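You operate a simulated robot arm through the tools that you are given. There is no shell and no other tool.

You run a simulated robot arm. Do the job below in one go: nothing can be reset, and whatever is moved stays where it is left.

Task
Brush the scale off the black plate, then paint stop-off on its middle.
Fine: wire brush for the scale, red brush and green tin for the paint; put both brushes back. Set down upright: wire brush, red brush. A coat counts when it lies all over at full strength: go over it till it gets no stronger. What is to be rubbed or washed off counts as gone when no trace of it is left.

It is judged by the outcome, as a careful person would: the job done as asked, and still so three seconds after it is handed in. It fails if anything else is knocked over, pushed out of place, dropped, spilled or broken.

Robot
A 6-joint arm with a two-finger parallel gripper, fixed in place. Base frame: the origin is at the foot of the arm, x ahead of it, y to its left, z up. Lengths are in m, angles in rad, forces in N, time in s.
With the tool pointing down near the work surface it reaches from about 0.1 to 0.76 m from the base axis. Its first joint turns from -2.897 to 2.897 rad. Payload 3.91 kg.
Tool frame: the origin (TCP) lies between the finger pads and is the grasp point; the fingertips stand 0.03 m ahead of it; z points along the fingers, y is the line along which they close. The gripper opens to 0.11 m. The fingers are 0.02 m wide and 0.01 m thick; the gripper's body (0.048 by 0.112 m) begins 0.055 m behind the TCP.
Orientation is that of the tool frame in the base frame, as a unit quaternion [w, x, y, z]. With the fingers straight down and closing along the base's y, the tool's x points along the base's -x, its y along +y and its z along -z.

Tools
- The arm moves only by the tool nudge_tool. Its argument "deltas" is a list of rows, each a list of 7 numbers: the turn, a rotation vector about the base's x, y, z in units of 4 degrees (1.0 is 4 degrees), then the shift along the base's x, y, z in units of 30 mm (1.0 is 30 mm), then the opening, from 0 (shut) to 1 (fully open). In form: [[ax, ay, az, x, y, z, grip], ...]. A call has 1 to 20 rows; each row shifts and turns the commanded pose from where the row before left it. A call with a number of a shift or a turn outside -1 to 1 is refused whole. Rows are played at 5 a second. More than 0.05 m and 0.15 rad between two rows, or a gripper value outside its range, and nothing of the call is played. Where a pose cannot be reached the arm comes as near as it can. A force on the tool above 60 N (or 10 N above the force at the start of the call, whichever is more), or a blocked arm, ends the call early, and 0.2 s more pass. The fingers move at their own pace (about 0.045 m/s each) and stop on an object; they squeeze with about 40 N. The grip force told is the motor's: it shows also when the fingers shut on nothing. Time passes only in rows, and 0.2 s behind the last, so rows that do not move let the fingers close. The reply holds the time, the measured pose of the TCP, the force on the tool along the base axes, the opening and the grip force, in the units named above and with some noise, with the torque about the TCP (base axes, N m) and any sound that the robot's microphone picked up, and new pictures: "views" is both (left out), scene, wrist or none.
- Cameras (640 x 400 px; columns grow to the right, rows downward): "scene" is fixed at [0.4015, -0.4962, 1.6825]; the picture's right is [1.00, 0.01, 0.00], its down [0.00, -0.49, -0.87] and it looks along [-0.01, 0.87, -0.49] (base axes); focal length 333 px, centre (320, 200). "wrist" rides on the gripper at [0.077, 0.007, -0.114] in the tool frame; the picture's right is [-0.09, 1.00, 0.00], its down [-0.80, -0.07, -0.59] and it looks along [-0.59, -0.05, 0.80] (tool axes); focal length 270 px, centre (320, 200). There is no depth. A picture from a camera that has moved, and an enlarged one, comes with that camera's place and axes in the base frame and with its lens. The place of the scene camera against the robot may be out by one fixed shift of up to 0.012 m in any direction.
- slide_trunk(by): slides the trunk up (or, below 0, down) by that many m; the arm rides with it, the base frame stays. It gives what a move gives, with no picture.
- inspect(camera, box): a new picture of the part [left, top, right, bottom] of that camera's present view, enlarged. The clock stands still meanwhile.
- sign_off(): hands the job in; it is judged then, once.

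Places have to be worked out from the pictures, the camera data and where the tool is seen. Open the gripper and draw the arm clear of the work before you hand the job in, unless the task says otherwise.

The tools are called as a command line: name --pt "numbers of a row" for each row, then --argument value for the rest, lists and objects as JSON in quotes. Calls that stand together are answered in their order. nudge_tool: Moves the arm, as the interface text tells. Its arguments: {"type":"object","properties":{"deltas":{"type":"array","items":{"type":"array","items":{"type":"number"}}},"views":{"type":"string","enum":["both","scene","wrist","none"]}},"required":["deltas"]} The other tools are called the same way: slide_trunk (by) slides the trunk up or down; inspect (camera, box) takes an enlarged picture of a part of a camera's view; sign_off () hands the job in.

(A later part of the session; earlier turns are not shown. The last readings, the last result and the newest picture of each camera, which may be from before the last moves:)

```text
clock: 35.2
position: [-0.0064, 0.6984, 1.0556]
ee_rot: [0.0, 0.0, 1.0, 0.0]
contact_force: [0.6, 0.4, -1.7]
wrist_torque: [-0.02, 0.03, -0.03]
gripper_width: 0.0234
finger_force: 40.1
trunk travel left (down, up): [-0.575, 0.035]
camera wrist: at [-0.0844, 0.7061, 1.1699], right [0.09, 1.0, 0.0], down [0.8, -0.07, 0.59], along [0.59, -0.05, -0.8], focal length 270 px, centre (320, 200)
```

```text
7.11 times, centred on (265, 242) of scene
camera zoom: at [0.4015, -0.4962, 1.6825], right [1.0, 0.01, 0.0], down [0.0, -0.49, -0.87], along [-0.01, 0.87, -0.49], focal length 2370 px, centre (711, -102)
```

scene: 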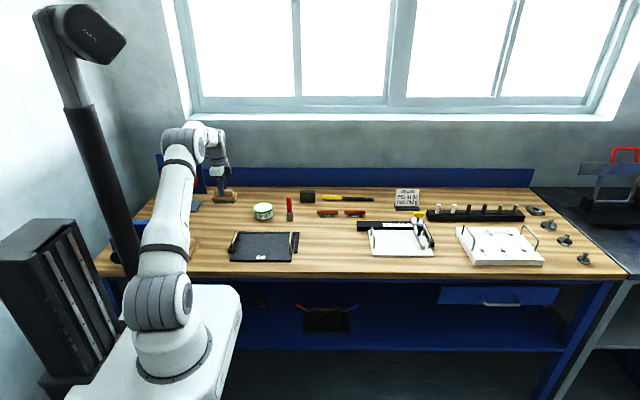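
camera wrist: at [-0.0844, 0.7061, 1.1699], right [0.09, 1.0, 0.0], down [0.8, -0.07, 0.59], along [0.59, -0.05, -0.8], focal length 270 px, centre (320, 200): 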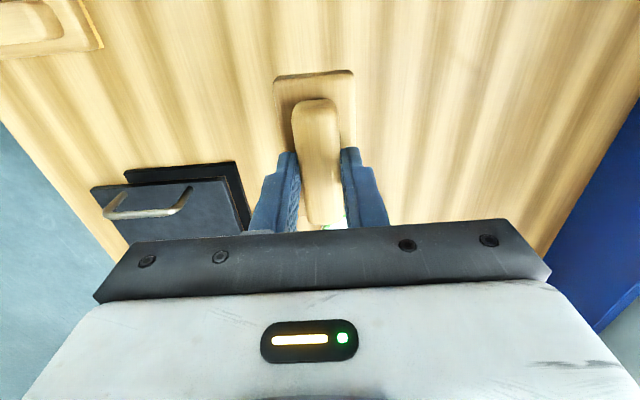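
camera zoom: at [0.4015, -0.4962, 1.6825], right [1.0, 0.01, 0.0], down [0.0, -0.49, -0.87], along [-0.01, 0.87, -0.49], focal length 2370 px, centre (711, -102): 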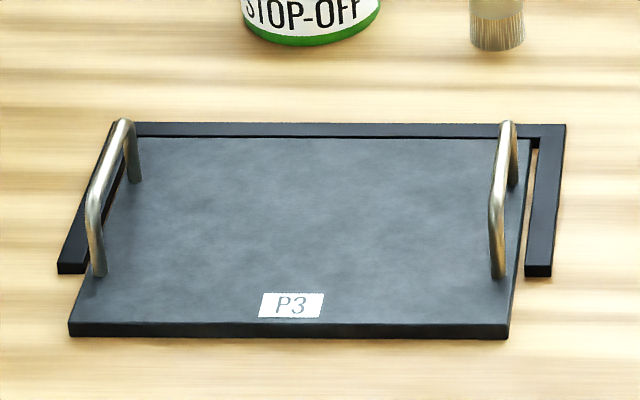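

Plate is clean and unmoved. I lower the brush to just above the bench and feel for contact.

nudge_tool --pt "0 0 0 0 0 -0.7 0" --pt "0 0 0 0 0 -0.7 0" --pt "0 0 0 0 0 -0.7 0" --pt "0 0 0 0 0 -0.4 0" --pt "0 0 0 0 0 -0.27 0" --pt "0 0 0 0 0 0 0" --views "none"

nudge_tool --pt "0 0 0 0 0 -0.05 0" --pt "0 0 0 0 0 0 0" --views "none"

inspect --camera "scene" --box '[190, 160, 260, 230]'

```text
clock: 36.6
position: [-0.0075, 0.6981, 0.9719]
ee_rot: [0.0, 0.0, 1.0, 0.0]
contact_force: [0.6, -0.7, -1.8]
wrist_torque: [0.01, 0.03, 0.01]
gripper_width: 0.0229
finger_force: 40.5
trunk travel left (down, up): [-0.575, 0.035]
```

```text
clock: 37.2
position: [-0.0067, 0.6969, 0.9701]
ee_rot: [0.0, 0.0, 1.0, 0.001]
contact_force: [-0.1, -0.6, -0.5]
wrist_torque: [0.0, 0.03, -0.02]
gripper_width: 0.0231
finger_force: 39.9
trunk travel left (down, up): [-0.575, 0.035]
```

```text
5.71 times, centred on (225, 195) of scene
camera zoom: at [0.4015, -0.4962, 1.6825], right [1.0, 0.01, 0.0], down [0.0, -0.49, -0.87], along [-0.01, 0.87, -0.49], focal length 1905 px, centre (863, 229)
```

zoom: 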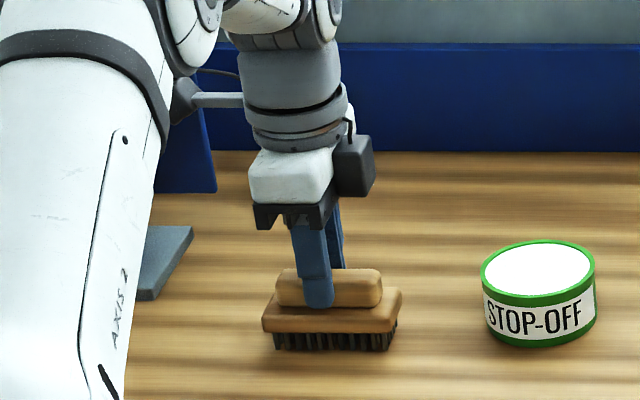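

nudge_tool --pt "0 0 0 0 0 -0.05 0" --pt "0 0 0 0 0 0 0" --views "none"

nudge_tool --pt "0 0 0 0 0 -0.04 0" --pt "0 0 0 0 0 0 0" --views "none"

```text
clock: 37.8
position: [-0.0083, 0.6981, 0.9696]
ee_rot: [-0.001, 0.0, 1.0, -0.001]
contact_force: [0.0, 0.1, -1.6]
wrist_torque: [-0.01, 0.02, -0.03]
gripper_width: 0.0231
finger_force: 40.4
trunk travel left (down, up): [-0.575, 0.035]
```

```text
clock: 38.4
position: [-0.008, 0.6973, 0.9682]
ee_rot: [0.0, 0.0, 1.0, 0.0]
contact_force: [-0.1, 0.1, -1.2]
wrist_torque: [-0.02, 0.0, -0.03]
gripper_width: 0.0234
finger_force: 40.1
trunk travel left (down, up): [-0.575, 0.035]
```

Still hanging weight; I continue in 1 mm steps.

nudge_tool --pt "0 0 0 0 0 -0.04 0" --pt "0 0 0 0 0 0 0" --views "none"

nudge_tool --pt "0 0 0 0 0 -0.03 0" --pt "0 0 0 0 0 0 0" --views "none"

```text
clock: 39.0
position: [-0.0061, 0.6966, 0.9671]
ee_rot: [0.0, 0.0, 1.0, 0.001]
contact_force: [0.5, 1.0, 1.2]
wrist_torque: [0.03, -0.08, -0.01]
gripper_width: 0.0234
finger_force: 40.0
trunk travel left (down, up): [-0.575, 0.035]
```

```text
clock: 39.6
position: [-0.0075, 0.6969, 0.9684]
ee_rot: [0.0, 0.0, 1.0, 0.002]
contact_force: [-2.0, 2.8, 10.8]
wrist_torque: [-0.09, 0.04, -0.01]
gripper_width: 0.0233
finger_force: 40.0
trunk travel left (down, up): [-0.575, 0.035]
```

The brush stands on the bench. I open the fingers and raise straight up.

nudge_tool --pt "0 0 0 0 0 0.03 0" --pt "0 0 0 0 0 0 0.6" --pt "0 0 0 0 0 0 0.6" --pt "0 0 0 0 0 0 0.6" --pt "0 0 0 0 0 0 0.6" --pt "0 0 0 0 0 0.4 0.6" --pt "0 0 0 0 0 0.7 0.6" --pt "0 0 0 0 0 0.8 0.6" --pt "0 0 0 0 0 0.8 0.6" --pt "0 0 0 0 0 0.8 0.6"

inspect --camera "scene" --box '[190, 160, 310, 230]'

inspect --camera "wrist" --box '[200, 0, 480, 240]'

```text
clock: 41.8
position: [-0.0072, 0.6976, 1.0717]
ee_rot: [0.0, 0.0, 1.0, 0.001]
contact_force: [-0.2, 0.1, 0.0]
wrist_torque: [-0.02, 0.0, 0.01]
gripper_width: 0.0659
finger_force: 0.1
trunk travel left (down, up): [-0.575, 0.035]
camera wrist: at [-0.0843, 0.7045, 1.1866], right [0.09, 1.0, 0.0], down [0.8, -0.07, 0.59], along [0.59, -0.05, -0.8], focal length 270 px, centre (320, 200)
```

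scene: 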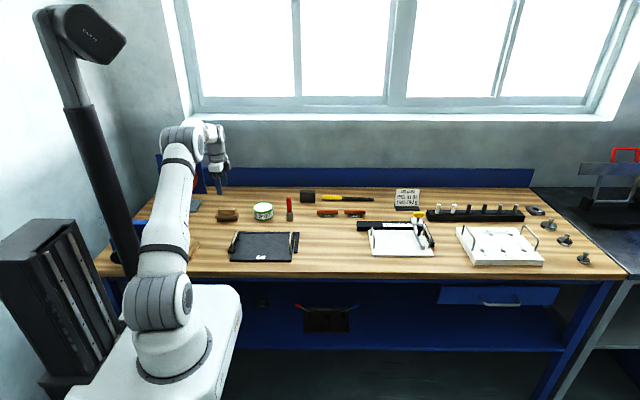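
wrist: 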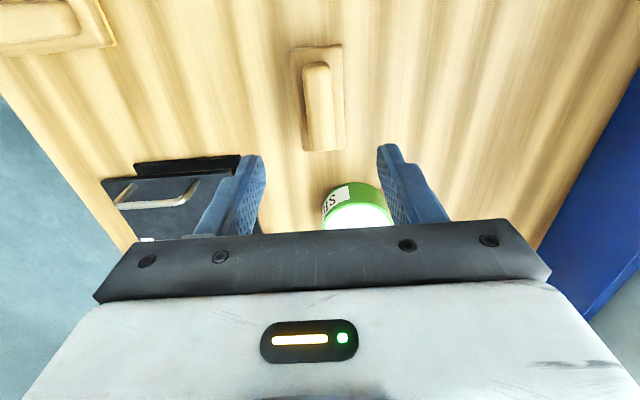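

```text
5.33 times, centred on (250, 195) of scene
camera zoom: at [0.4015, -0.4962, 1.6825], right [1.0, 0.01, 0.0], down [0.0, -0.49, -0.87], along [-0.01, 0.87, -0.49], focal length 1778 px, centre (693, 227)
```

zoom: 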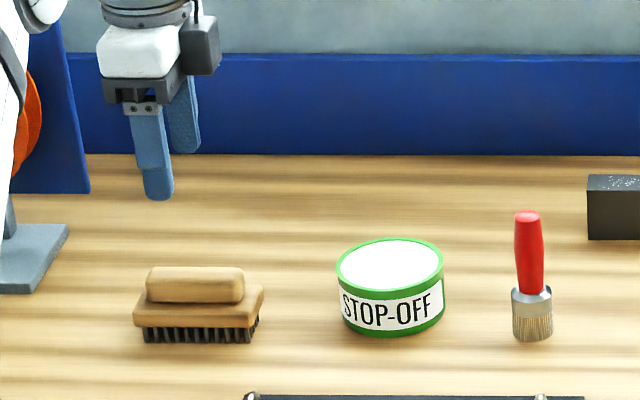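

```text
1.67 times, centred on (340, 120) of wrist
camera zoom: at [-0.0843, 0.7045, 1.1866], right [0.09, 1.0, 0.0], down [0.8, -0.07, 0.59], along [0.59, -0.05, -0.8], focal length 450 px, centre (287, 333)
```

zoom: 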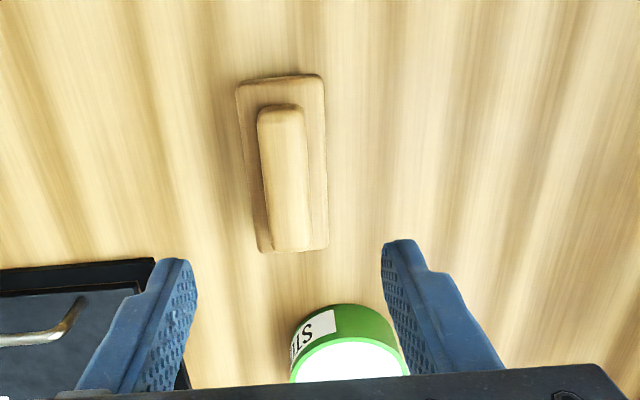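

The wire brush is back, upright and in place. Next I move toward the red brush and tin at a safe height for a precise look.

nudge_tool --pt "0 0 0 0 0 0.8 1" --pt "0 0 0 0.3 0 0.8 1" --pt "0 0 0 0.6 -0.1 0.8 1" --pt "0 0 0 0.8 -0.1 0.3 1" --pt "0 0 0 0.8 -0.1 0 1" --pt "0 0 0 0.8 -0.1 0 1" --pt "0 0 0 0.8 -0.1 0 1" --pt "0 0 0 0.8 -0.1 0 1" --pt "0 0 0 0.8 0 0 1" --pt "0 0 0 0.8 0 0 1" --pt "0 0 0 0 0 0 1"

inspect --camera "wrist" --box '[240, 0, 440, 240]'

```text
clock: 44.2
position: [0.188, 0.6806, 1.1533]
ee_rot: [0.0, 0.0, 1.0, -0.001]
contact_force: [-0.7, 0.3, -0.5]
wrist_torque: [0.03, 0.0, -0.06]
gripper_width: 0.11
finger_force: 0.0
trunk travel left (down, up): [-0.575, 0.035]
camera wrist: at [0.1104, 0.6882, 1.2675], right [0.09, 1.0, 0.0], down [0.8, -0.07, 0.59], along [0.59, -0.05, -0.8], focal length 270 px, centre (320, 200)
```

scene: 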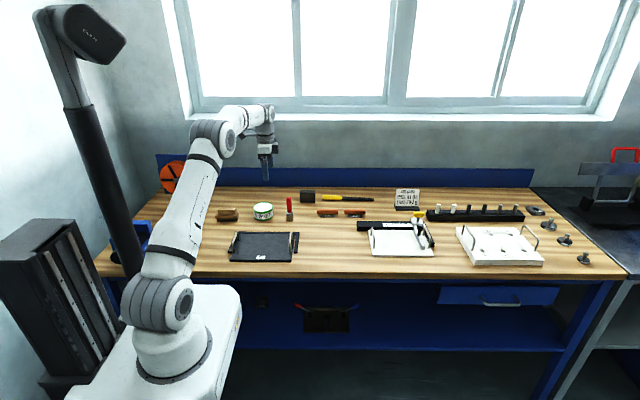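
wrist: 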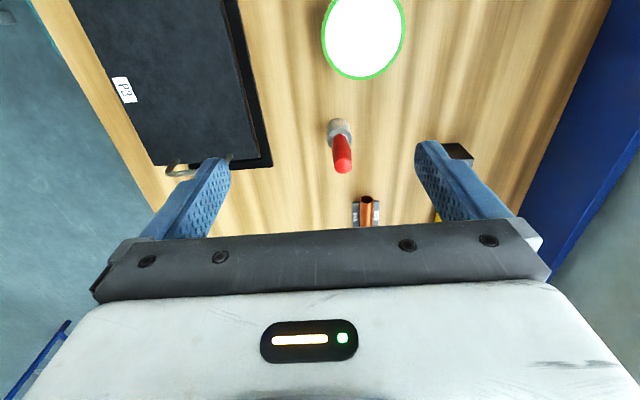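

```text
1.67 times, centred on (340, 120) of wrist
camera zoom: at [0.1104, 0.6882, 1.2675], right [0.09, 1.0, 0.0], down [0.8, -0.07, 0.59], along [0.59, -0.05, -0.8], focal length 450 px, centre (287, 333)
```

zoom: 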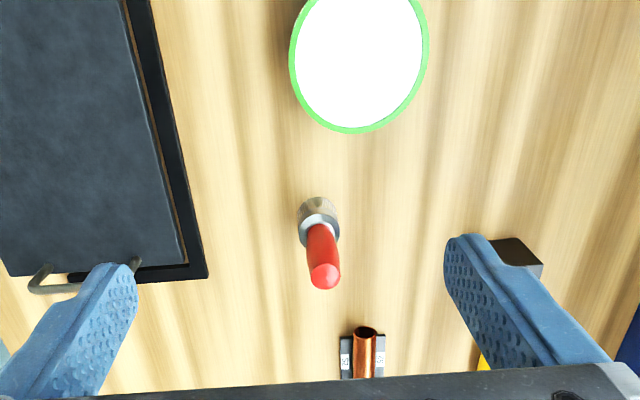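

The red brush stands at about (0.256, 0.701), top z≈1.01; the tin is at about (0.144, 0.732). I check whether the tin is open.

inspect --camera "scene" --box '[248, 192, 300, 226]'

inspect --camera "wrist" --box '[310, 0, 420, 90]'

```text
11.76 times, centred on (274, 209) of scene
camera zoom: at [0.4015, -0.4962, 1.6825], right [1.0, 0.01, 0.0], down [0.0, -0.49, -0.87], along [-0.01, 0.87, -0.49], focal length 3922 px, centre (861, 94)
```

zoom: 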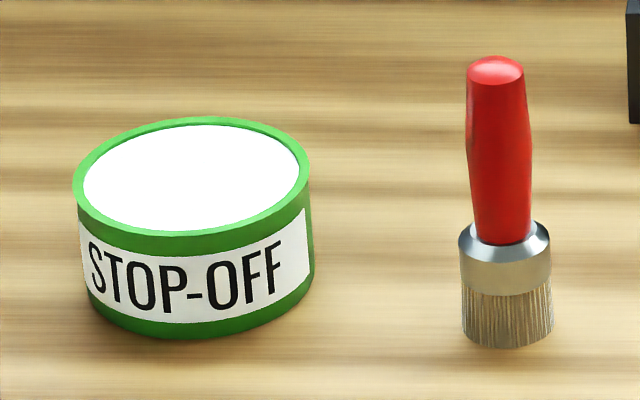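

```text
4.44 times, centred on (365, 45) of wrist
camera zoom: at [0.1104, 0.6882, 1.2675], right [0.09, 1.0, 0.0], down [0.8, -0.07, 0.59], along [0.59, -0.05, -0.8], focal length 1201 px, centre (120, 889)
```

zoom: 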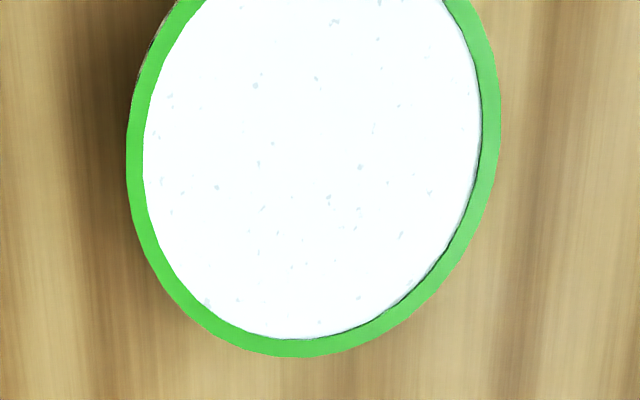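

The tin is open with white paint just below the rim. I move above the red brush (0.256, 0.701) with tips still clear of its top, and check alignment.

nudge_tool --pt "0 0 0 0.57 0.17 -0.3 1" --pt "0 0 0 0.57 0.17 -0.6 1" --pt "0 0 0 0.57 0.17 -0.7 1" --pt "0 0 0 0.57 0.17 -0.6 1" --pt "0 0 0 0 0 -0.5 1" --pt "0 0 0 0 0 0 1"

inspect --camera "wrist" --box '[200, 60, 440, 240]'

inspect --camera "scene" --box '[250, 150, 330, 230]'

```text
clock: 45.6
position: [0.2581, 0.7001, 1.071]
ee_rot: [-0.001, -0.001, 1.0, 0.0]
contact_force: [0.3, 0.0, 0.3]
wrist_torque: [-0.01, 0.03, 0.01]
gripper_width: 0.11
finger_force: 0.0
trunk travel left (down, up): [-0.575, 0.035]
camera wrist: at [0.1798, 0.7076, 1.1866], right [0.09, 1.0, 0.0], down [0.8, -0.07, 0.59], along [0.59, -0.05, -0.8], focal length 270 px, centre (320, 200)
```

scene: 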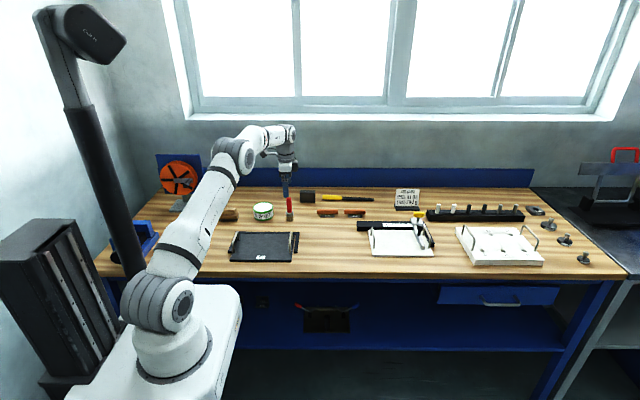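
wrist: 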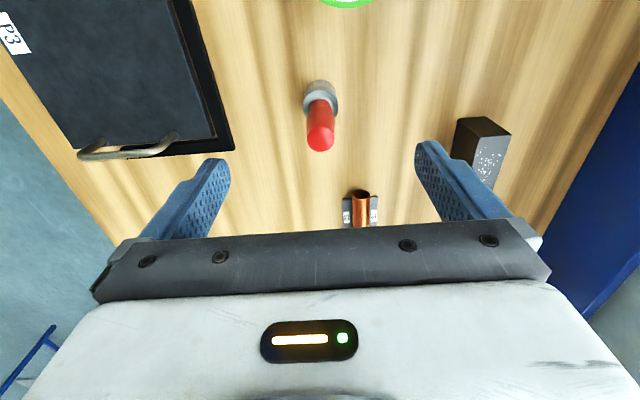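

```text
2.22 times, centred on (320, 150) of wrist
camera zoom: at [0.1798, 0.7076, 1.1866], right [0.09, 1.0, 0.0], down [0.8, -0.07, 0.59], along [0.59, -0.05, -0.8], focal length 601 px, centre (320, 311)
```

zoom: 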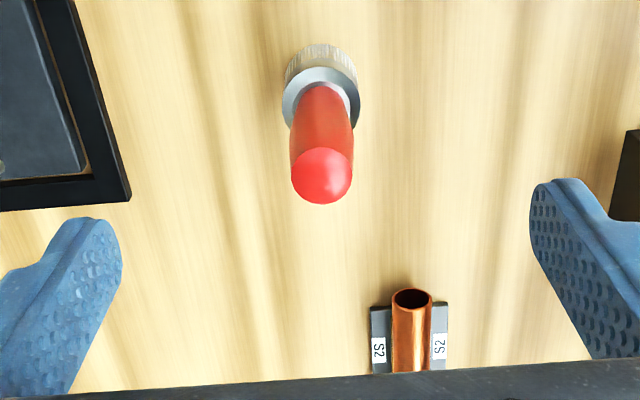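

```text
5.00 times, centred on (290, 190) of scene
camera zoom: at [0.4015, -0.4962, 1.6825], right [1.0, 0.01, 0.0], down [0.0, -0.49, -0.87], along [-0.01, 0.87, -0.49], focal length 1667 px, centre (470, 250)
```

zoom: 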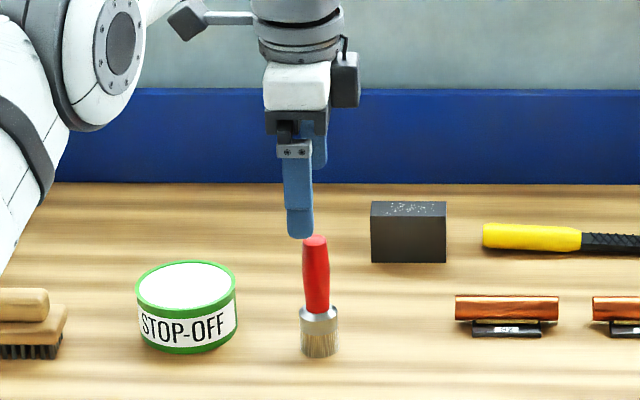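

Alignment is good (brush at ≈(0.257, 0.7015)). I narrow the opening and descend to grip the red handle just above the ferrule.

nudge_tool --pt "0 0 0 -0.03 0.04 0 0.65" --pt "0 0 0 0 0 0 0.65" --pt "0 0 0 0 0 -0.6 0.65" --pt "0 0 0 0 0 -0.7 0.65" --pt "0 0 0 0 0 -0.7 0.65" --pt "0 0 0 0 0 -0.7 0.65" --pt "0 0 0 0 0 -0.4 0.65" --pt "0 0 0 0 0 0 0.65" --views "wrist"

inspect --camera "scene" --box '[250, 160, 330, 230]'

```text
clock: 47.4
position: [0.2547, 0.7009, 0.9773]
ee_rot: [0.0, 0.0, 1.0, 0.0]
contact_force: [0.0, 0.3, 0.2]
wrist_torque: [-0.01, 0.0, 0.02]
gripper_width: 0.0714
finger_force: 0.0
trunk travel left (down, up): [-0.575, 0.035]
camera wrist: at [0.1777, 0.7082, 1.0927], right [0.09, 1.0, 0.0], down [0.8, -0.07, 0.59], along [0.59, -0.05, -0.8], focal length 270 px, centre (320, 200)
```

wrist: 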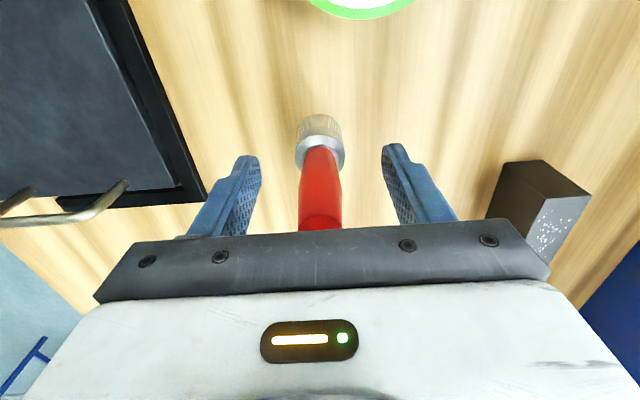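

```text
5.71 times, centred on (290, 195) of scene
camera zoom: at [0.4015, -0.4962, 1.6825], right [1.0, 0.01, 0.0], down [0.0, -0.49, -0.87], along [-0.01, 0.87, -0.49], focal length 1905 px, centre (491, 229)
```

zoom: 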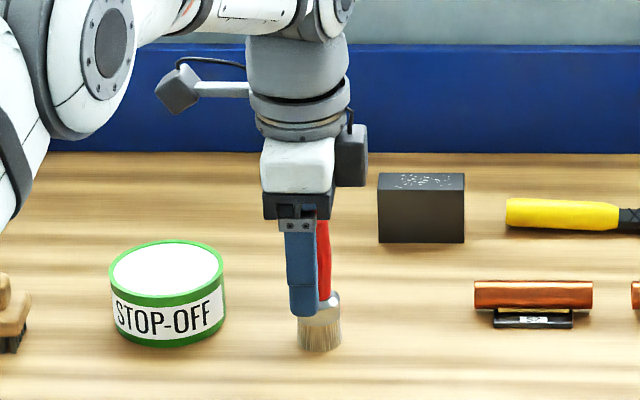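

Height is right (tips just above ferrule); the scene view suggests the brush sits ~4 mm further in +x, so I shift slightly and close.

nudge_tool --pt "0 0 0 0.12 0 0 0.65" --pt "0 0 0 0 0 0 0" --pt "0 0 0 0 0 0 0" --pt "0 0 0 0 0 0 0" --pt "0 0 0 0 0 0 0" --pt "0 0 0 0 0 0 0" --views "wrist"

inspect --camera "scene" --box '[250, 160, 330, 230]'

```text
clock: 48.8
position: [0.2578, 0.7002, 0.9793]
ee_rot: [0.0, -0.001, 1.0, 0.001]
contact_force: [0.2, -1.0, 0.6]
wrist_torque: [-0.06, 0.04, -0.03]
gripper_width: 0.0222
finger_force: 39.8
trunk travel left (down, up): [-0.575, 0.035]
camera wrist: at [0.1813, 0.7082, 1.0932], right [0.09, 1.0, 0.0], down [0.8, -0.07, 0.59], along [0.59, -0.05, -0.8], focal length 270 px, centre (320, 200)
```

wrist: 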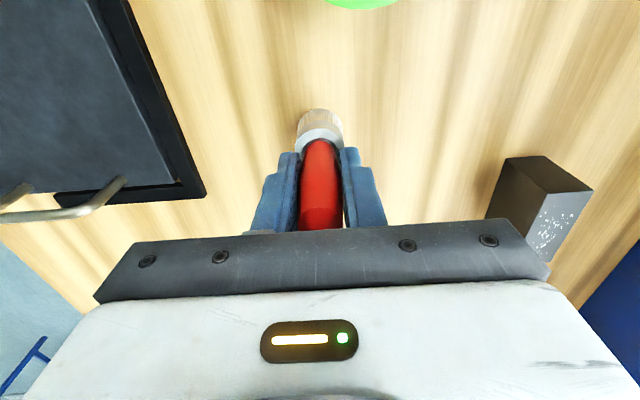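

```text
5.71 times, centred on (290, 195) of scene
camera zoom: at [0.4015, -0.4962, 1.6825], right [1.0, 0.01, 0.0], down [0.0, -0.49, -0.87], along [-0.01, 0.87, -0.49], focal length 1905 px, centre (491, 229)
```

zoom: 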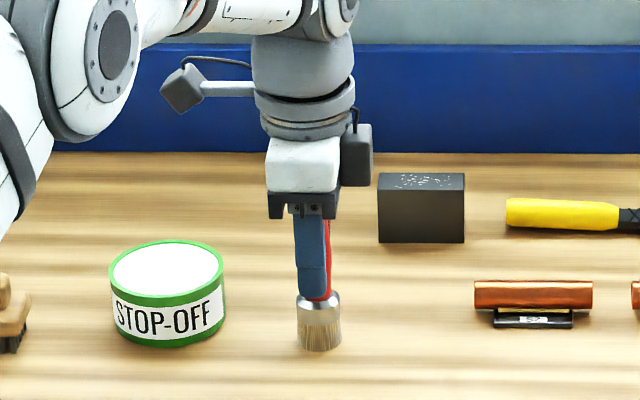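

The red brush is gripped upright. I lift it 0.1 m and carry it over the tin (≈(0.143, 0.735)).

nudge_tool --pt "0 0 0 0 0 0.4 0" --pt "0 0 0 0 0 0.7 0" --pt "0 0 0 0 0 0.8 0" --pt "0 0 0 0 0 0.8 0" --pt "0 0 0 0 0 0.5 0" --pt "0 0 0 -0.6 0.2 0 0" --pt "0 0 0 -0.7 0.2 0 0" --pt "0 0 0 -0.7 0.2 0 0" --pt "0 0 0 -0.7 0.2 0 0" --pt "0 0 0 -0.7 0.2 0 0" --pt "0 0 0 -0.43 0.1 0 0" --pt "0 0 0 0 0 0 0"

inspect --camera "scene" --box '[230, 150, 310, 230]'

inspect --camera "wrist" --box '[220, 40, 420, 240]'

```text
clock: 51.4
position: [0.1437, 0.7336, 1.0754]
ee_rot: [-0.001, 0.0, 1.0, 0.0]
contact_force: [0.9, 0.0, -1.3]
wrist_torque: [0.0, 0.0, -0.04]
gripper_width: 0.0218
finger_force: 40.2
trunk travel left (down, up): [-0.575, 0.035]
camera wrist: at [0.0666, 0.7422, 1.1885], right [0.09, 1.0, 0.0], down [0.8, -0.07, 0.59], along [0.59, -0.05, -0.8], focal length 270 px, centre (320, 200)
```

scene: 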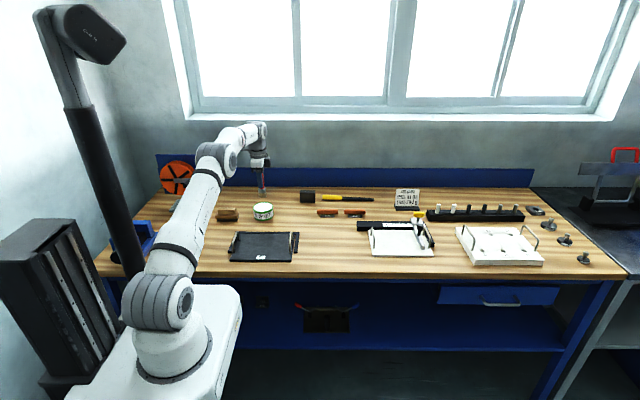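
wrist: 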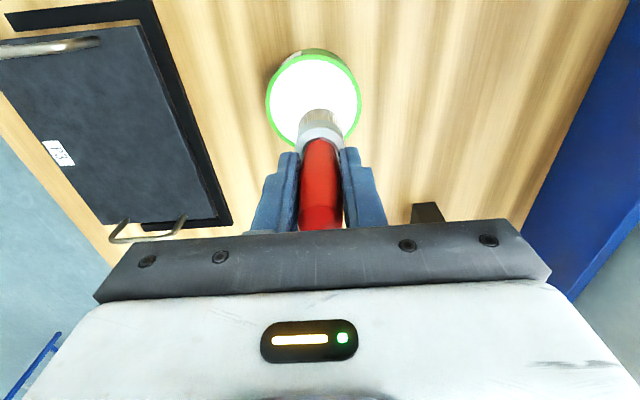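

```text
5.00 times, centred on (270, 190) of scene
camera zoom: at [0.4015, -0.4962, 1.6825], right [1.0, 0.01, 0.0], down [0.0, -0.49, -0.87], along [-0.01, 0.87, -0.49], focal length 1667 px, centre (570, 250)
```

zoom: 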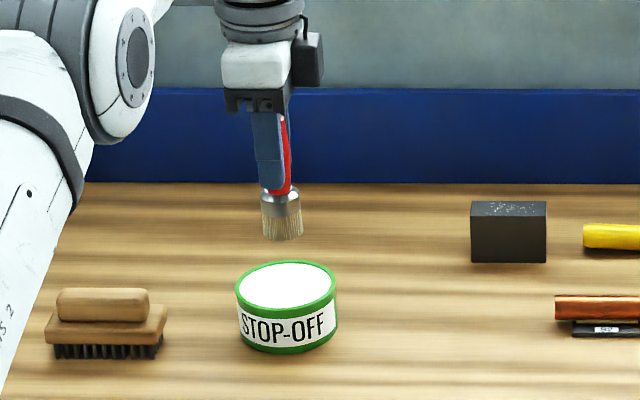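

```text
2.00 times, centred on (320, 140) of wrist
camera zoom: at [0.0666, 0.7422, 1.1885], right [0.09, 1.0, 0.0], down [0.8, -0.07, 0.59], along [0.59, -0.05, -0.8], focal length 541 px, centre (320, 320)
```

zoom: 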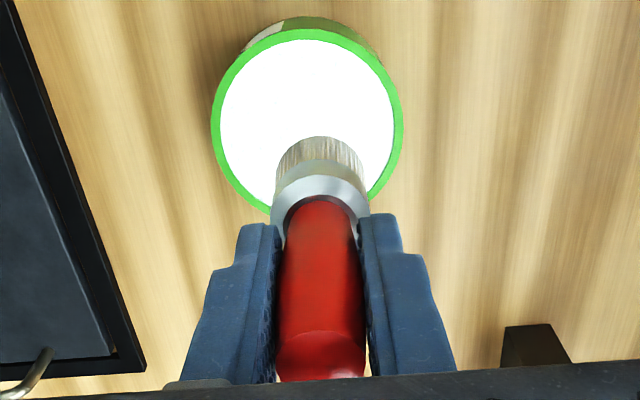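

The brush is over the tin's opening, within a few millimetres of its centre. I lower it gently until the bristle ends are about 9 mm into the paint.

nudge_tool --pt "0 0 0 -0.07 -0.15 -0.5 0" --pt "0 0 0 0 0 -0.5 0" --pt "0 0 0 0 0 -0.4 0" --pt "0 0 0 0 0 -0.4 0" --pt "0 0 0 0 0 -0.2 0" --pt "0 0 0 0 0 -0.2 0" --pt "0 0 0 0 0 0 0"

inspect --camera "scene" --box '[240, 170, 300, 230]'

inspect --camera "wrist" --box '[220, 40, 420, 240]'

```text
clock: 53.0
position: [0.1413, 0.7287, 1.0124]
ee_rot: [0.001, 0.0, 1.0, 0.003]
contact_force: [0.7, 2.7, 33.7]
wrist_torque: [-0.18, -0.16, -0.01]
gripper_width: 0.0222
finger_force: 39.8
trunk travel left (down, up): [-0.575, 0.035]
camera wrist: at [0.0639, 0.7353, 1.1271], right [0.09, 1.0, 0.01], down [0.8, -0.07, 0.59], along [0.59, -0.05, -0.8], focal length 270 px, centre (320, 200)
```

scene: 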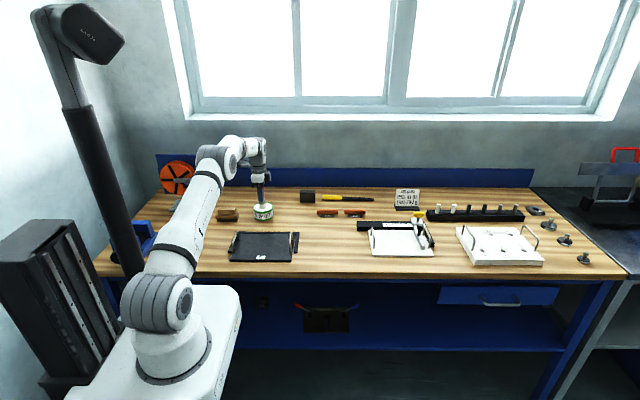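
wrist: 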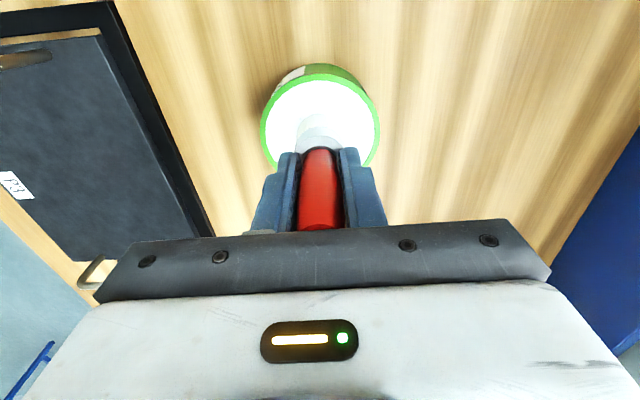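

```text
6.67 times, centred on (270, 200) of scene
camera zoom: at [0.4015, -0.4962, 1.6825], right [1.0, 0.01, 0.0], down [0.0, -0.49, -0.87], along [-0.01, 0.87, -0.49], focal length 2222 px, centre (653, 200)
```

zoom: 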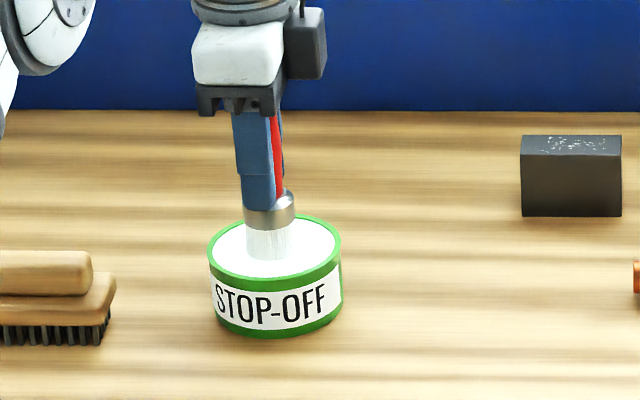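

```text
2.00 times, centred on (320, 140) of wrist
camera zoom: at [0.0639, 0.7353, 1.1271], right [0.09, 1.0, 0.01], down [0.8, -0.07, 0.59], along [0.59, -0.05, -0.8], focal length 541 px, centre (320, 320)
```

zoom: 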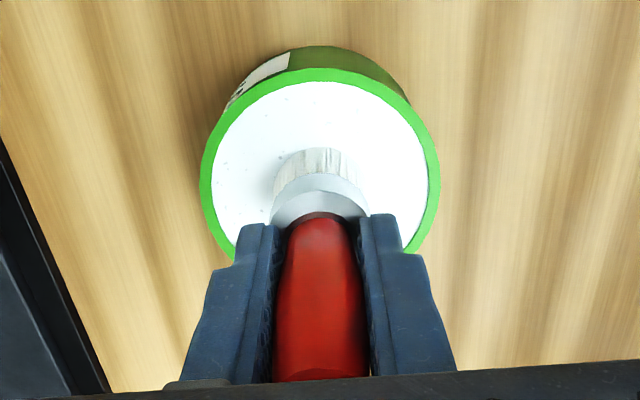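

The bristles touched the paint surface firmly (34 N) and have turned white. I lift straight up and inspect the brush and tin.

nudge_tool --pt "0 0 0 0 0 0.2 0" --pt "0 0 0 0 0 0.2 0" --pt "0 0 0 0 0 0.5 0" --pt "0 0 0 0 0 0.7 0" --pt "0 0 0 0 0 0.7 0" --pt "0 0 0 0 0 0 0" --views "wrist"

inspect --camera "scene" --box '[240, 170, 300, 230]'

```text
clock: 54.4
position: [0.1402, 0.7298, 1.0785]
ee_rot: [0.0, 0.0, 1.0, -0.002]
contact_force: [0.0, 0.3, -1.5]
wrist_torque: [0.0, -0.02, -0.05]
gripper_width: 0.0221
finger_force: 39.8
trunk travel left (down, up): [-0.575, 0.035]
camera wrist: at [0.0645, 0.7368, 1.193], right [0.09, 1.0, 0.0], down [0.8, -0.07, 0.59], along [0.59, -0.05, -0.8], focal length 270 px, centre (320, 200)
```

wrist: 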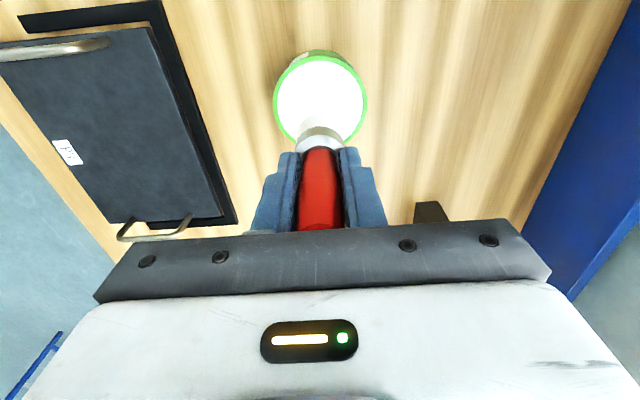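

```text
6.67 times, centred on (270, 200) of scene
camera zoom: at [0.4015, -0.4962, 1.6825], right [1.0, 0.01, 0.0], down [0.0, -0.49, -0.87], along [-0.01, 0.87, -0.49], focal length 2222 px, centre (653, 200)
```

zoom: 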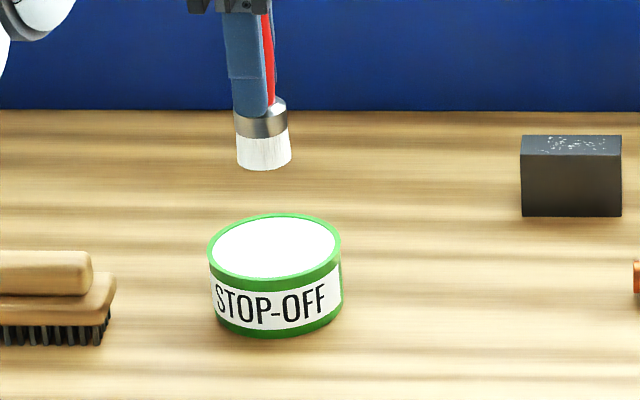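

The brush is loaded with white paint and the tin is unmoved. I carry it directly to above the plate's middle and lower to just above the surface.

nudge_tool --pt "0 0 0 0.05 -0.6 0 0" --pt "0 0 0 0.05 -0.85 0 0" --pt "0 0 0 0.05 -0.85 0 0" --pt "0 0 0 0.05 -0.85 0 0" --pt "0 0 0 0.05 -0.85 0 0" --pt "0 0 0 0.05 -0.85 0 0" --pt "0 0 0 0.03 -0.85 0 0" --pt "0 0 0 0 -0.85 -0.3 0" --pt "0 0 0 0 -0.85 -0.5 0" --pt "0 0 0 0 -0.85 -0.6 0" --pt "0 0 0 0 -0.23 -0.6 0" --pt "0 0 0 0 0 -0.6 0" --pt "0 0 0 0 0 -0.15 0" --pt "0 0 0 0 0 0 0"

inspect --camera "scene" --box '[220, 190, 310, 270]'

```text
clock: 57.4
position: [0.1529, 0.4738, 0.9938]
ee_rot: [0.001, 0.0, 1.0, 0.0]
contact_force: [0.1, 0.1, -1.3]
wrist_torque: [-0.04, -0.01, -0.02]
gripper_width: 0.0217
finger_force: 40.0
trunk travel left (down, up): [-0.575, 0.035]
camera wrist: at [0.0751, 0.482, 1.1085], right [0.09, 1.0, 0.0], down [0.8, -0.07, 0.59], along [0.59, -0.05, -0.8], focal length 270 px, centre (320, 200)
```

scene: 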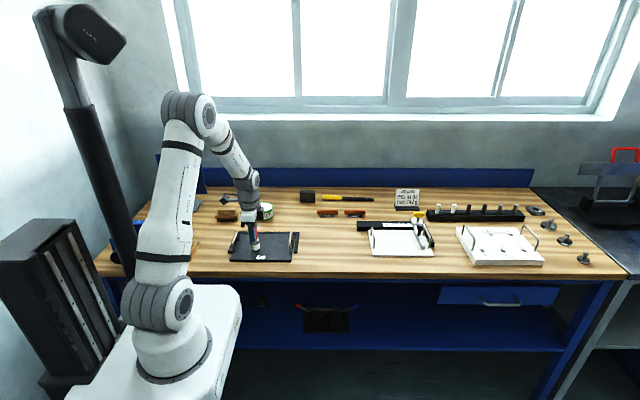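
wrist: 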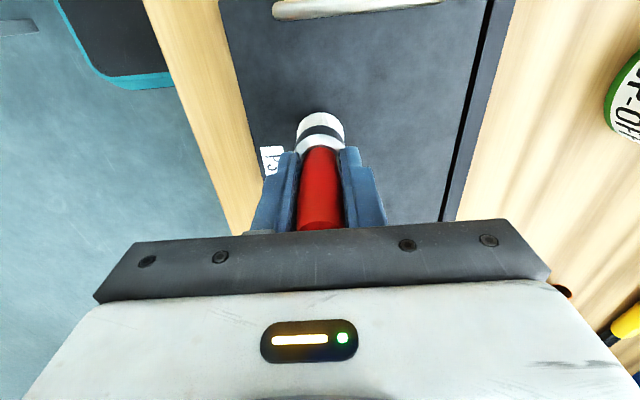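

```text
5.00 times, centred on (265, 230) of scene
camera zoom: at [0.4015, -0.4962, 1.6825], right [1.0, 0.01, 0.0], down [0.0, -0.49, -0.87], along [-0.01, 0.87, -0.49], focal length 1667 px, centre (595, 50)
```

zoom: 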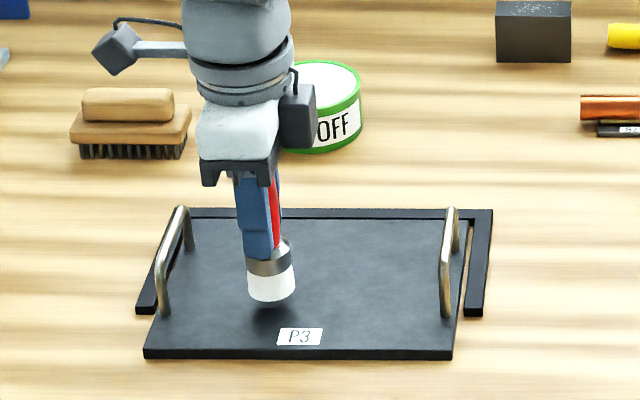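

The brush hovers about 5 mm over the plate. I lower in small steps until it touches.

nudge_tool --pt "0 0 0 0 0 -0.1 0" --pt "0 0 0 0 0 -0.05 0" --pt "0 0 0 0 0 0 0" --views "none"

nudge_tool --pt "0 0 0 0 0 -0.05 0" --pt "0 0 0 0 0 0 0" --views "none"

```text
clock: 58.2
position: [0.1511, 0.474, 0.9909]
ee_rot: [0.0, 0.001, 1.0, 0.0]
contact_force: [-0.8, -0.4, -1.4]
wrist_torque: [-0.03, -0.01, 0.02]
gripper_width: 0.022
finger_force: 40.1
trunk travel left (down, up): [-0.575, 0.035]
```

```text
clock: 58.8
position: [0.1521, 0.4742, 0.9876]
ee_rot: [0.0, 0.0, 1.0, 0.0]
contact_force: [-0.3, 0.9, -1.4]
wrist_torque: [0.02, 0.03, 0.0]
gripper_width: 0.0218
finger_force: 39.9
trunk travel left (down, up): [-0.575, 0.035]
```

nudge_tool --pt "0 0 0 0 0 -0.04 0" --pt "0 0 0 0 0 0 0" --views "none"

nudge_tool --pt "0 0 0 0 0 -0.04 0" --pt "0 0 0 0 0 0 0" --views "none"

```text
clock: 59.4
position: [0.1522, 0.4748, 0.9879]
ee_rot: [0.0, 0.0, 1.0, 0.001]
contact_force: [-0.7, 0.4, -1.0]
wrist_torque: [0.0, 0.01, -0.01]
gripper_width: 0.0223
finger_force: 40.0
trunk travel left (down, up): [-0.575, 0.035]
```

```text
clock: 60.0
position: [0.1512, 0.474, 0.9873]
ee_rot: [0.0, 0.0, 1.0, 0.0]
contact_force: [-0.6, 0.3, -0.5]
wrist_torque: [-0.01, 0.0, 0.0]
gripper_width: 0.0217
finger_force: 40.4
trunk travel left (down, up): [-0.575, 0.035]
```

nudge_tool --pt "0 0 0 0 0 -0.04 0" --pt "0 0 0 0 0 0 0" --views "none"

inspect --camera "scene" --box '[235, 220, 295, 270]'

```text
clock: 60.6
position: [0.1518, 0.4744, 0.9856]
ee_rot: [0.001, -0.001, 1.0, 0.0]
contact_force: [0.7, -1.1, -1.5]
wrist_torque: [-0.01, -0.01, -0.03]
gripper_width: 0.0223
finger_force: 40.1
trunk travel left (down, up): [-0.575, 0.035]
```

```text
8.00 times, centred on (265, 245) of scene
camera zoom: at [0.4015, -0.4962, 1.6825], right [1.0, 0.01, 0.0], down [0.0, -0.49, -0.87], along [-0.01, 0.87, -0.49], focal length 2667 px, centre (760, -160)
```

zoom: 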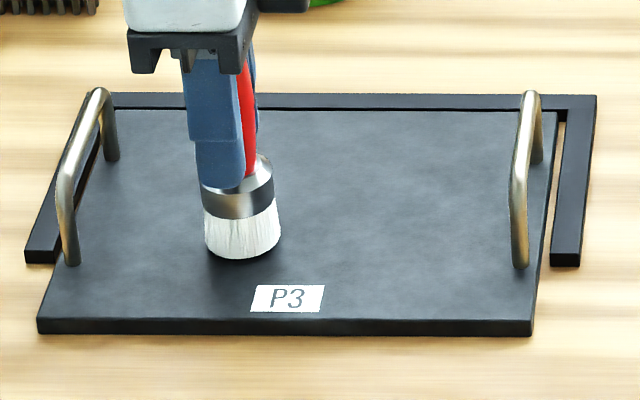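

Very near contact; it seems the brush slid up slightly in the grip. I continue in ~1 mm steps.

nudge_tool --pt "0 0 0 0 0 -0.04 0" --pt "0 0 0 0 0 0 0" --views "none"

nudge_tool --pt "0 0 0 0 0 -0.04 0" --pt "0 0 0 0 0 0 0" --views "none"

```text
clock: 61.2
position: [0.1513, 0.4754, 0.9854]
ee_rot: [-0.001, -0.001, 1.0, 0.0]
contact_force: [0.0, 0.3, -1.0]
wrist_torque: [0.02, 0.01, 0.03]
gripper_width: 0.0221
finger_force: 40.4
trunk travel left (down, up): [-0.575, 0.035]
```

```text
clock: 61.8
position: [0.1518, 0.4765, 0.9827]
ee_rot: [0.0, 0.0, 1.0, 0.0]
contact_force: [0.5, 1.0, 0.0]
wrist_torque: [0.04, -0.01, 0.01]
gripper_width: 0.0218
finger_force: 40.4
trunk travel left (down, up): [-0.575, 0.035]
```

Force just starting to rise; one more millimetre.

nudge_tool --pt "0 0 0 0 0 -0.03 0" --pt "0 0 0 0 0 0 0" --views "none"

inspect --camera "scene" --box '[235, 220, 295, 270]'

```text
clock: 62.4
position: [0.1519, 0.4742, 0.982]
ee_rot: [0.0, 0.0, 1.0, 0.0]
contact_force: [1.1, -1.2, 6.6]
wrist_torque: [-0.19, -0.07, -0.03]
gripper_width: 0.0218
finger_force: 39.0
trunk travel left (down, up): [-0.575, 0.035]
```

```text
8.00 times, centred on (265, 245) of scene
camera zoom: at [0.4015, -0.4962, 1.6825], right [1.0, 0.01, 0.0], down [0.0, -0.49, -0.87], along [-0.01, 0.87, -0.49], focal length 2667 px, centre (760, -160)
```

zoom: 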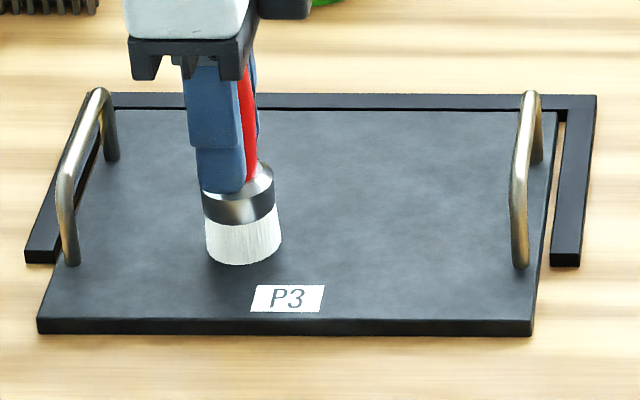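

Contact at ~8 N. I paint a first stroke in +x along the front edge of the middle and look at the coating.

nudge_tool --pt "0 0 0 0.35 0 0 0" --pt "0 0 0 0.35 0 0 0" --pt "0 0 0 0.35 0 0 0" --pt "0 0 0 0.35 0 0 0" --pt "0 0 0 0.35 0 0 0" --pt "0 0 0 0.35 0 0 0" --pt "0 0 0 0 0 0 0" --views "wrist"

inspect --camera "scene" --box '[235, 220, 295, 270]'

```text
clock: 64.0
position: [0.2139, 0.4748, 0.9832]
ee_rot: [0.0, 0.0, 1.0, -0.001]
contact_force: [1.3, -1.4, 2.9]
wrist_torque: [-0.1, -0.12, -0.03]
gripper_width: 0.0224
finger_force: 39.8
trunk travel left (down, up): [-0.575, 0.035]
camera wrist: at [0.1369, 0.4829, 1.0968], right [0.09, 1.0, 0.0], down [0.8, -0.07, 0.59], along [0.59, -0.05, -0.8], focal length 270 px, centre (320, 200)
```

wrist: 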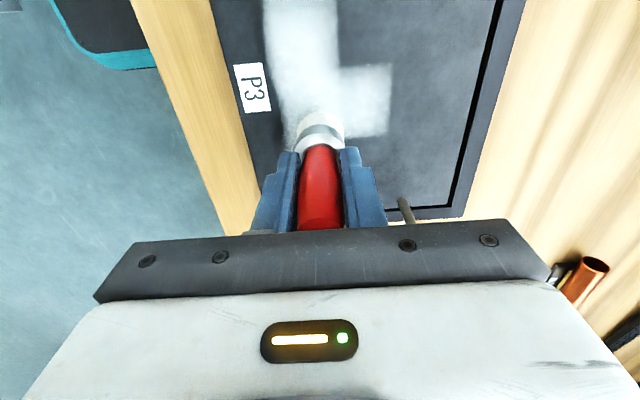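

```text
8.00 times, centred on (265, 245) of scene
camera zoom: at [0.4015, -0.4962, 1.6825], right [1.0, 0.01, 0.0], down [0.0, -0.49, -0.87], along [-0.01, 0.87, -0.49], focal length 2667 px, centre (760, -160)
```

zoom: 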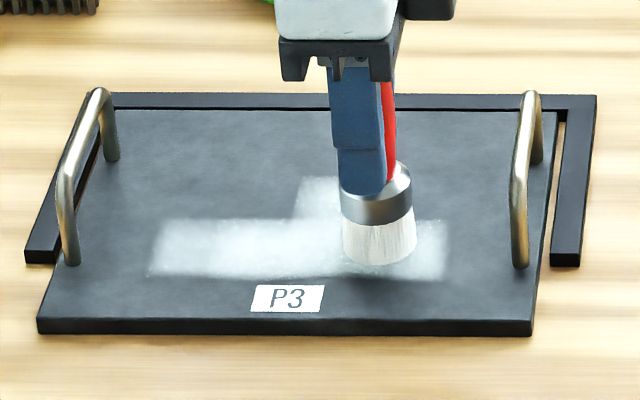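

Paint is going on, with a curious extra patch behind the strip. I lift the brush a bit aside and look at the coated area fully.

nudge_tool --pt "0 0 0 0 0 0.4 0" --pt "0 0 0 0 0.6 0.8 0" --pt "0 0 0 0 0.8 0.6 0" --pt "0 0 0 0 0.8 0 0" --pt "0 0 0 0 0 0 0" --views "wrist"

inspect --camera "scene" --box '[235, 220, 295, 270]'

inspect --camera "wrist" --box '[120, 0, 480, 240]'

```text
clock: 65.2
position: [0.2142, 0.5395, 1.0364]
ee_rot: [0.0, 0.001, 1.0, 0.0]
contact_force: [0.3, 0.7, -2.0]
wrist_torque: [0.02, -0.01, 0.02]
gripper_width: 0.0219
finger_force: 40.1
trunk travel left (down, up): [-0.575, 0.035]
camera wrist: at [0.1362, 0.5482, 1.1507], right [0.09, 1.0, 0.0], down [0.8, -0.07, 0.59], along [0.59, -0.05, -0.8], focal length 270 px, centre (320, 200)
```

wrist: 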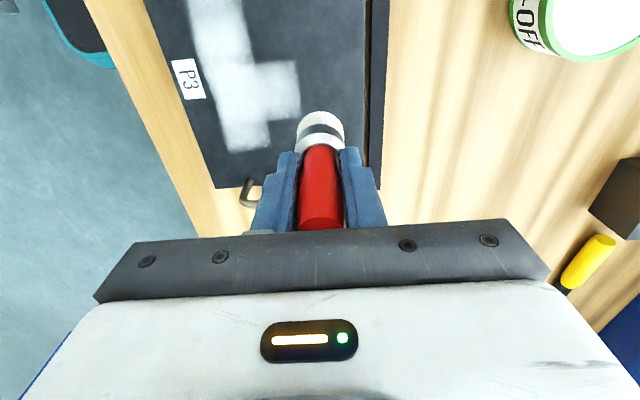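

```text
8.00 times, centred on (265, 245) of scene
camera zoom: at [0.4015, -0.4962, 1.6825], right [1.0, 0.01, 0.0], down [0.0, -0.49, -0.87], along [-0.01, 0.87, -0.49], focal length 2667 px, centre (760, -160)
```

zoom: 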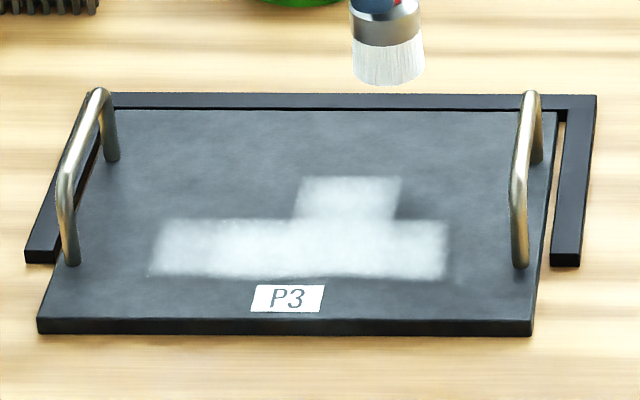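

```text
1.67 times, centred on (300, 120) of wrist
camera zoom: at [0.1362, 0.5482, 1.1507], right [0.09, 1.0, 0.0], down [0.8, -0.07, 0.59], along [0.59, -0.05, -0.8], focal length 450 px, centre (353, 333)
```

zoom: 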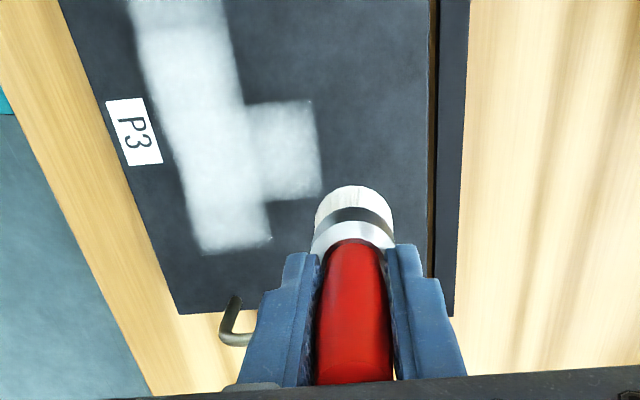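

The visible coat area seems to be a coarse-textured middle zone (x≈0.11–0.245, from y≈0.45 up). I lower the brush and cover the remaining rows back to front in overlapping strokes.

nudge_tool --pt "0 0 0 0 0 -0.6 0" --pt "0 0 0 0 0 -0.6 0" --pt "0 0 0 0 0 -0.4 0" --pt "0 0 0 0 0 -0.22 0" --pt "0 0 0 0.5 0 0 0" --pt "0 0 0 -0.5 0 0 0" --pt "0 0 0 -0.5 0 0 0" --pt "0 0 0 -0.5 0 0 0" --pt "0 0 0 -0.5 0 0 0" --pt "0 0 0 -0.5 0 0 0" --pt "0 0 0 -0.5 0 0 0" --pt "0 0 0 -0.4 0 0 0" --pt "0 0 0 0 -0.8 0 0" --pt "0 0 0 0.5 0 0 0" --pt "0 0 0 0.5 0 0 0" --pt "0 0 0 0.5 0 0 0" --pt "0 0 0 0.5 0 0 0" --pt "0 0 0 0.5 0 0 0" --pt "0 0 0 0.5 0 0 0" --pt "0 0 0 0.4 0 0 0" --views "wrist"

inspect --camera "scene" --box '[235, 220, 295, 270]'

```text
clock: 69.4
position: [0.229, 0.5177, 0.9814]
ee_rot: [0.0, 0.0, 1.0, 0.0]
contact_force: [0.7, 0.3, 1.0]
wrist_torque: [-0.05, -0.03, 0.0]
gripper_width: 0.0222
finger_force: 40.6
trunk travel left (down, up): [-0.575, 0.035]
camera wrist: at [0.1519, 0.5251, 1.0962], right [0.09, 1.0, 0.0], down [0.8, -0.07, 0.59], along [0.59, -0.05, -0.8], focal length 270 px, centre (320, 200)
```

wrist: 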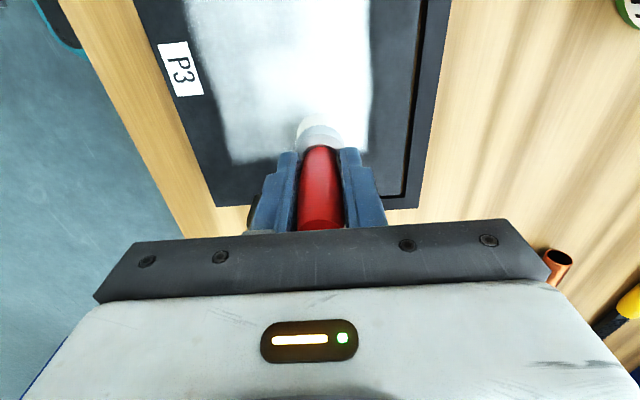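

```text
8.00 times, centred on (265, 245) of scene
camera zoom: at [0.4015, -0.4962, 1.6825], right [1.0, 0.01, 0.0], down [0.0, -0.49, -0.87], along [-0.01, 0.87, -0.49], focal length 2667 px, centre (760, -160)
```

zoom: 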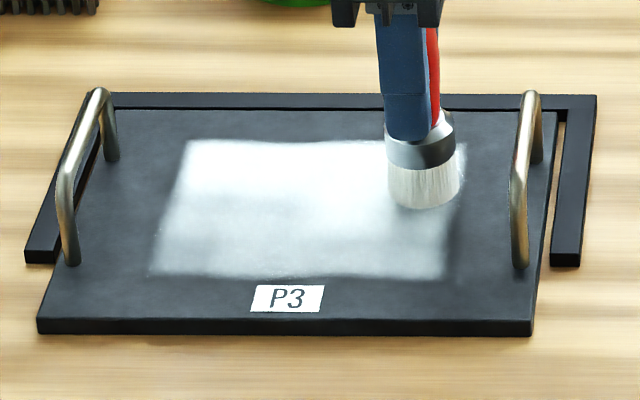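

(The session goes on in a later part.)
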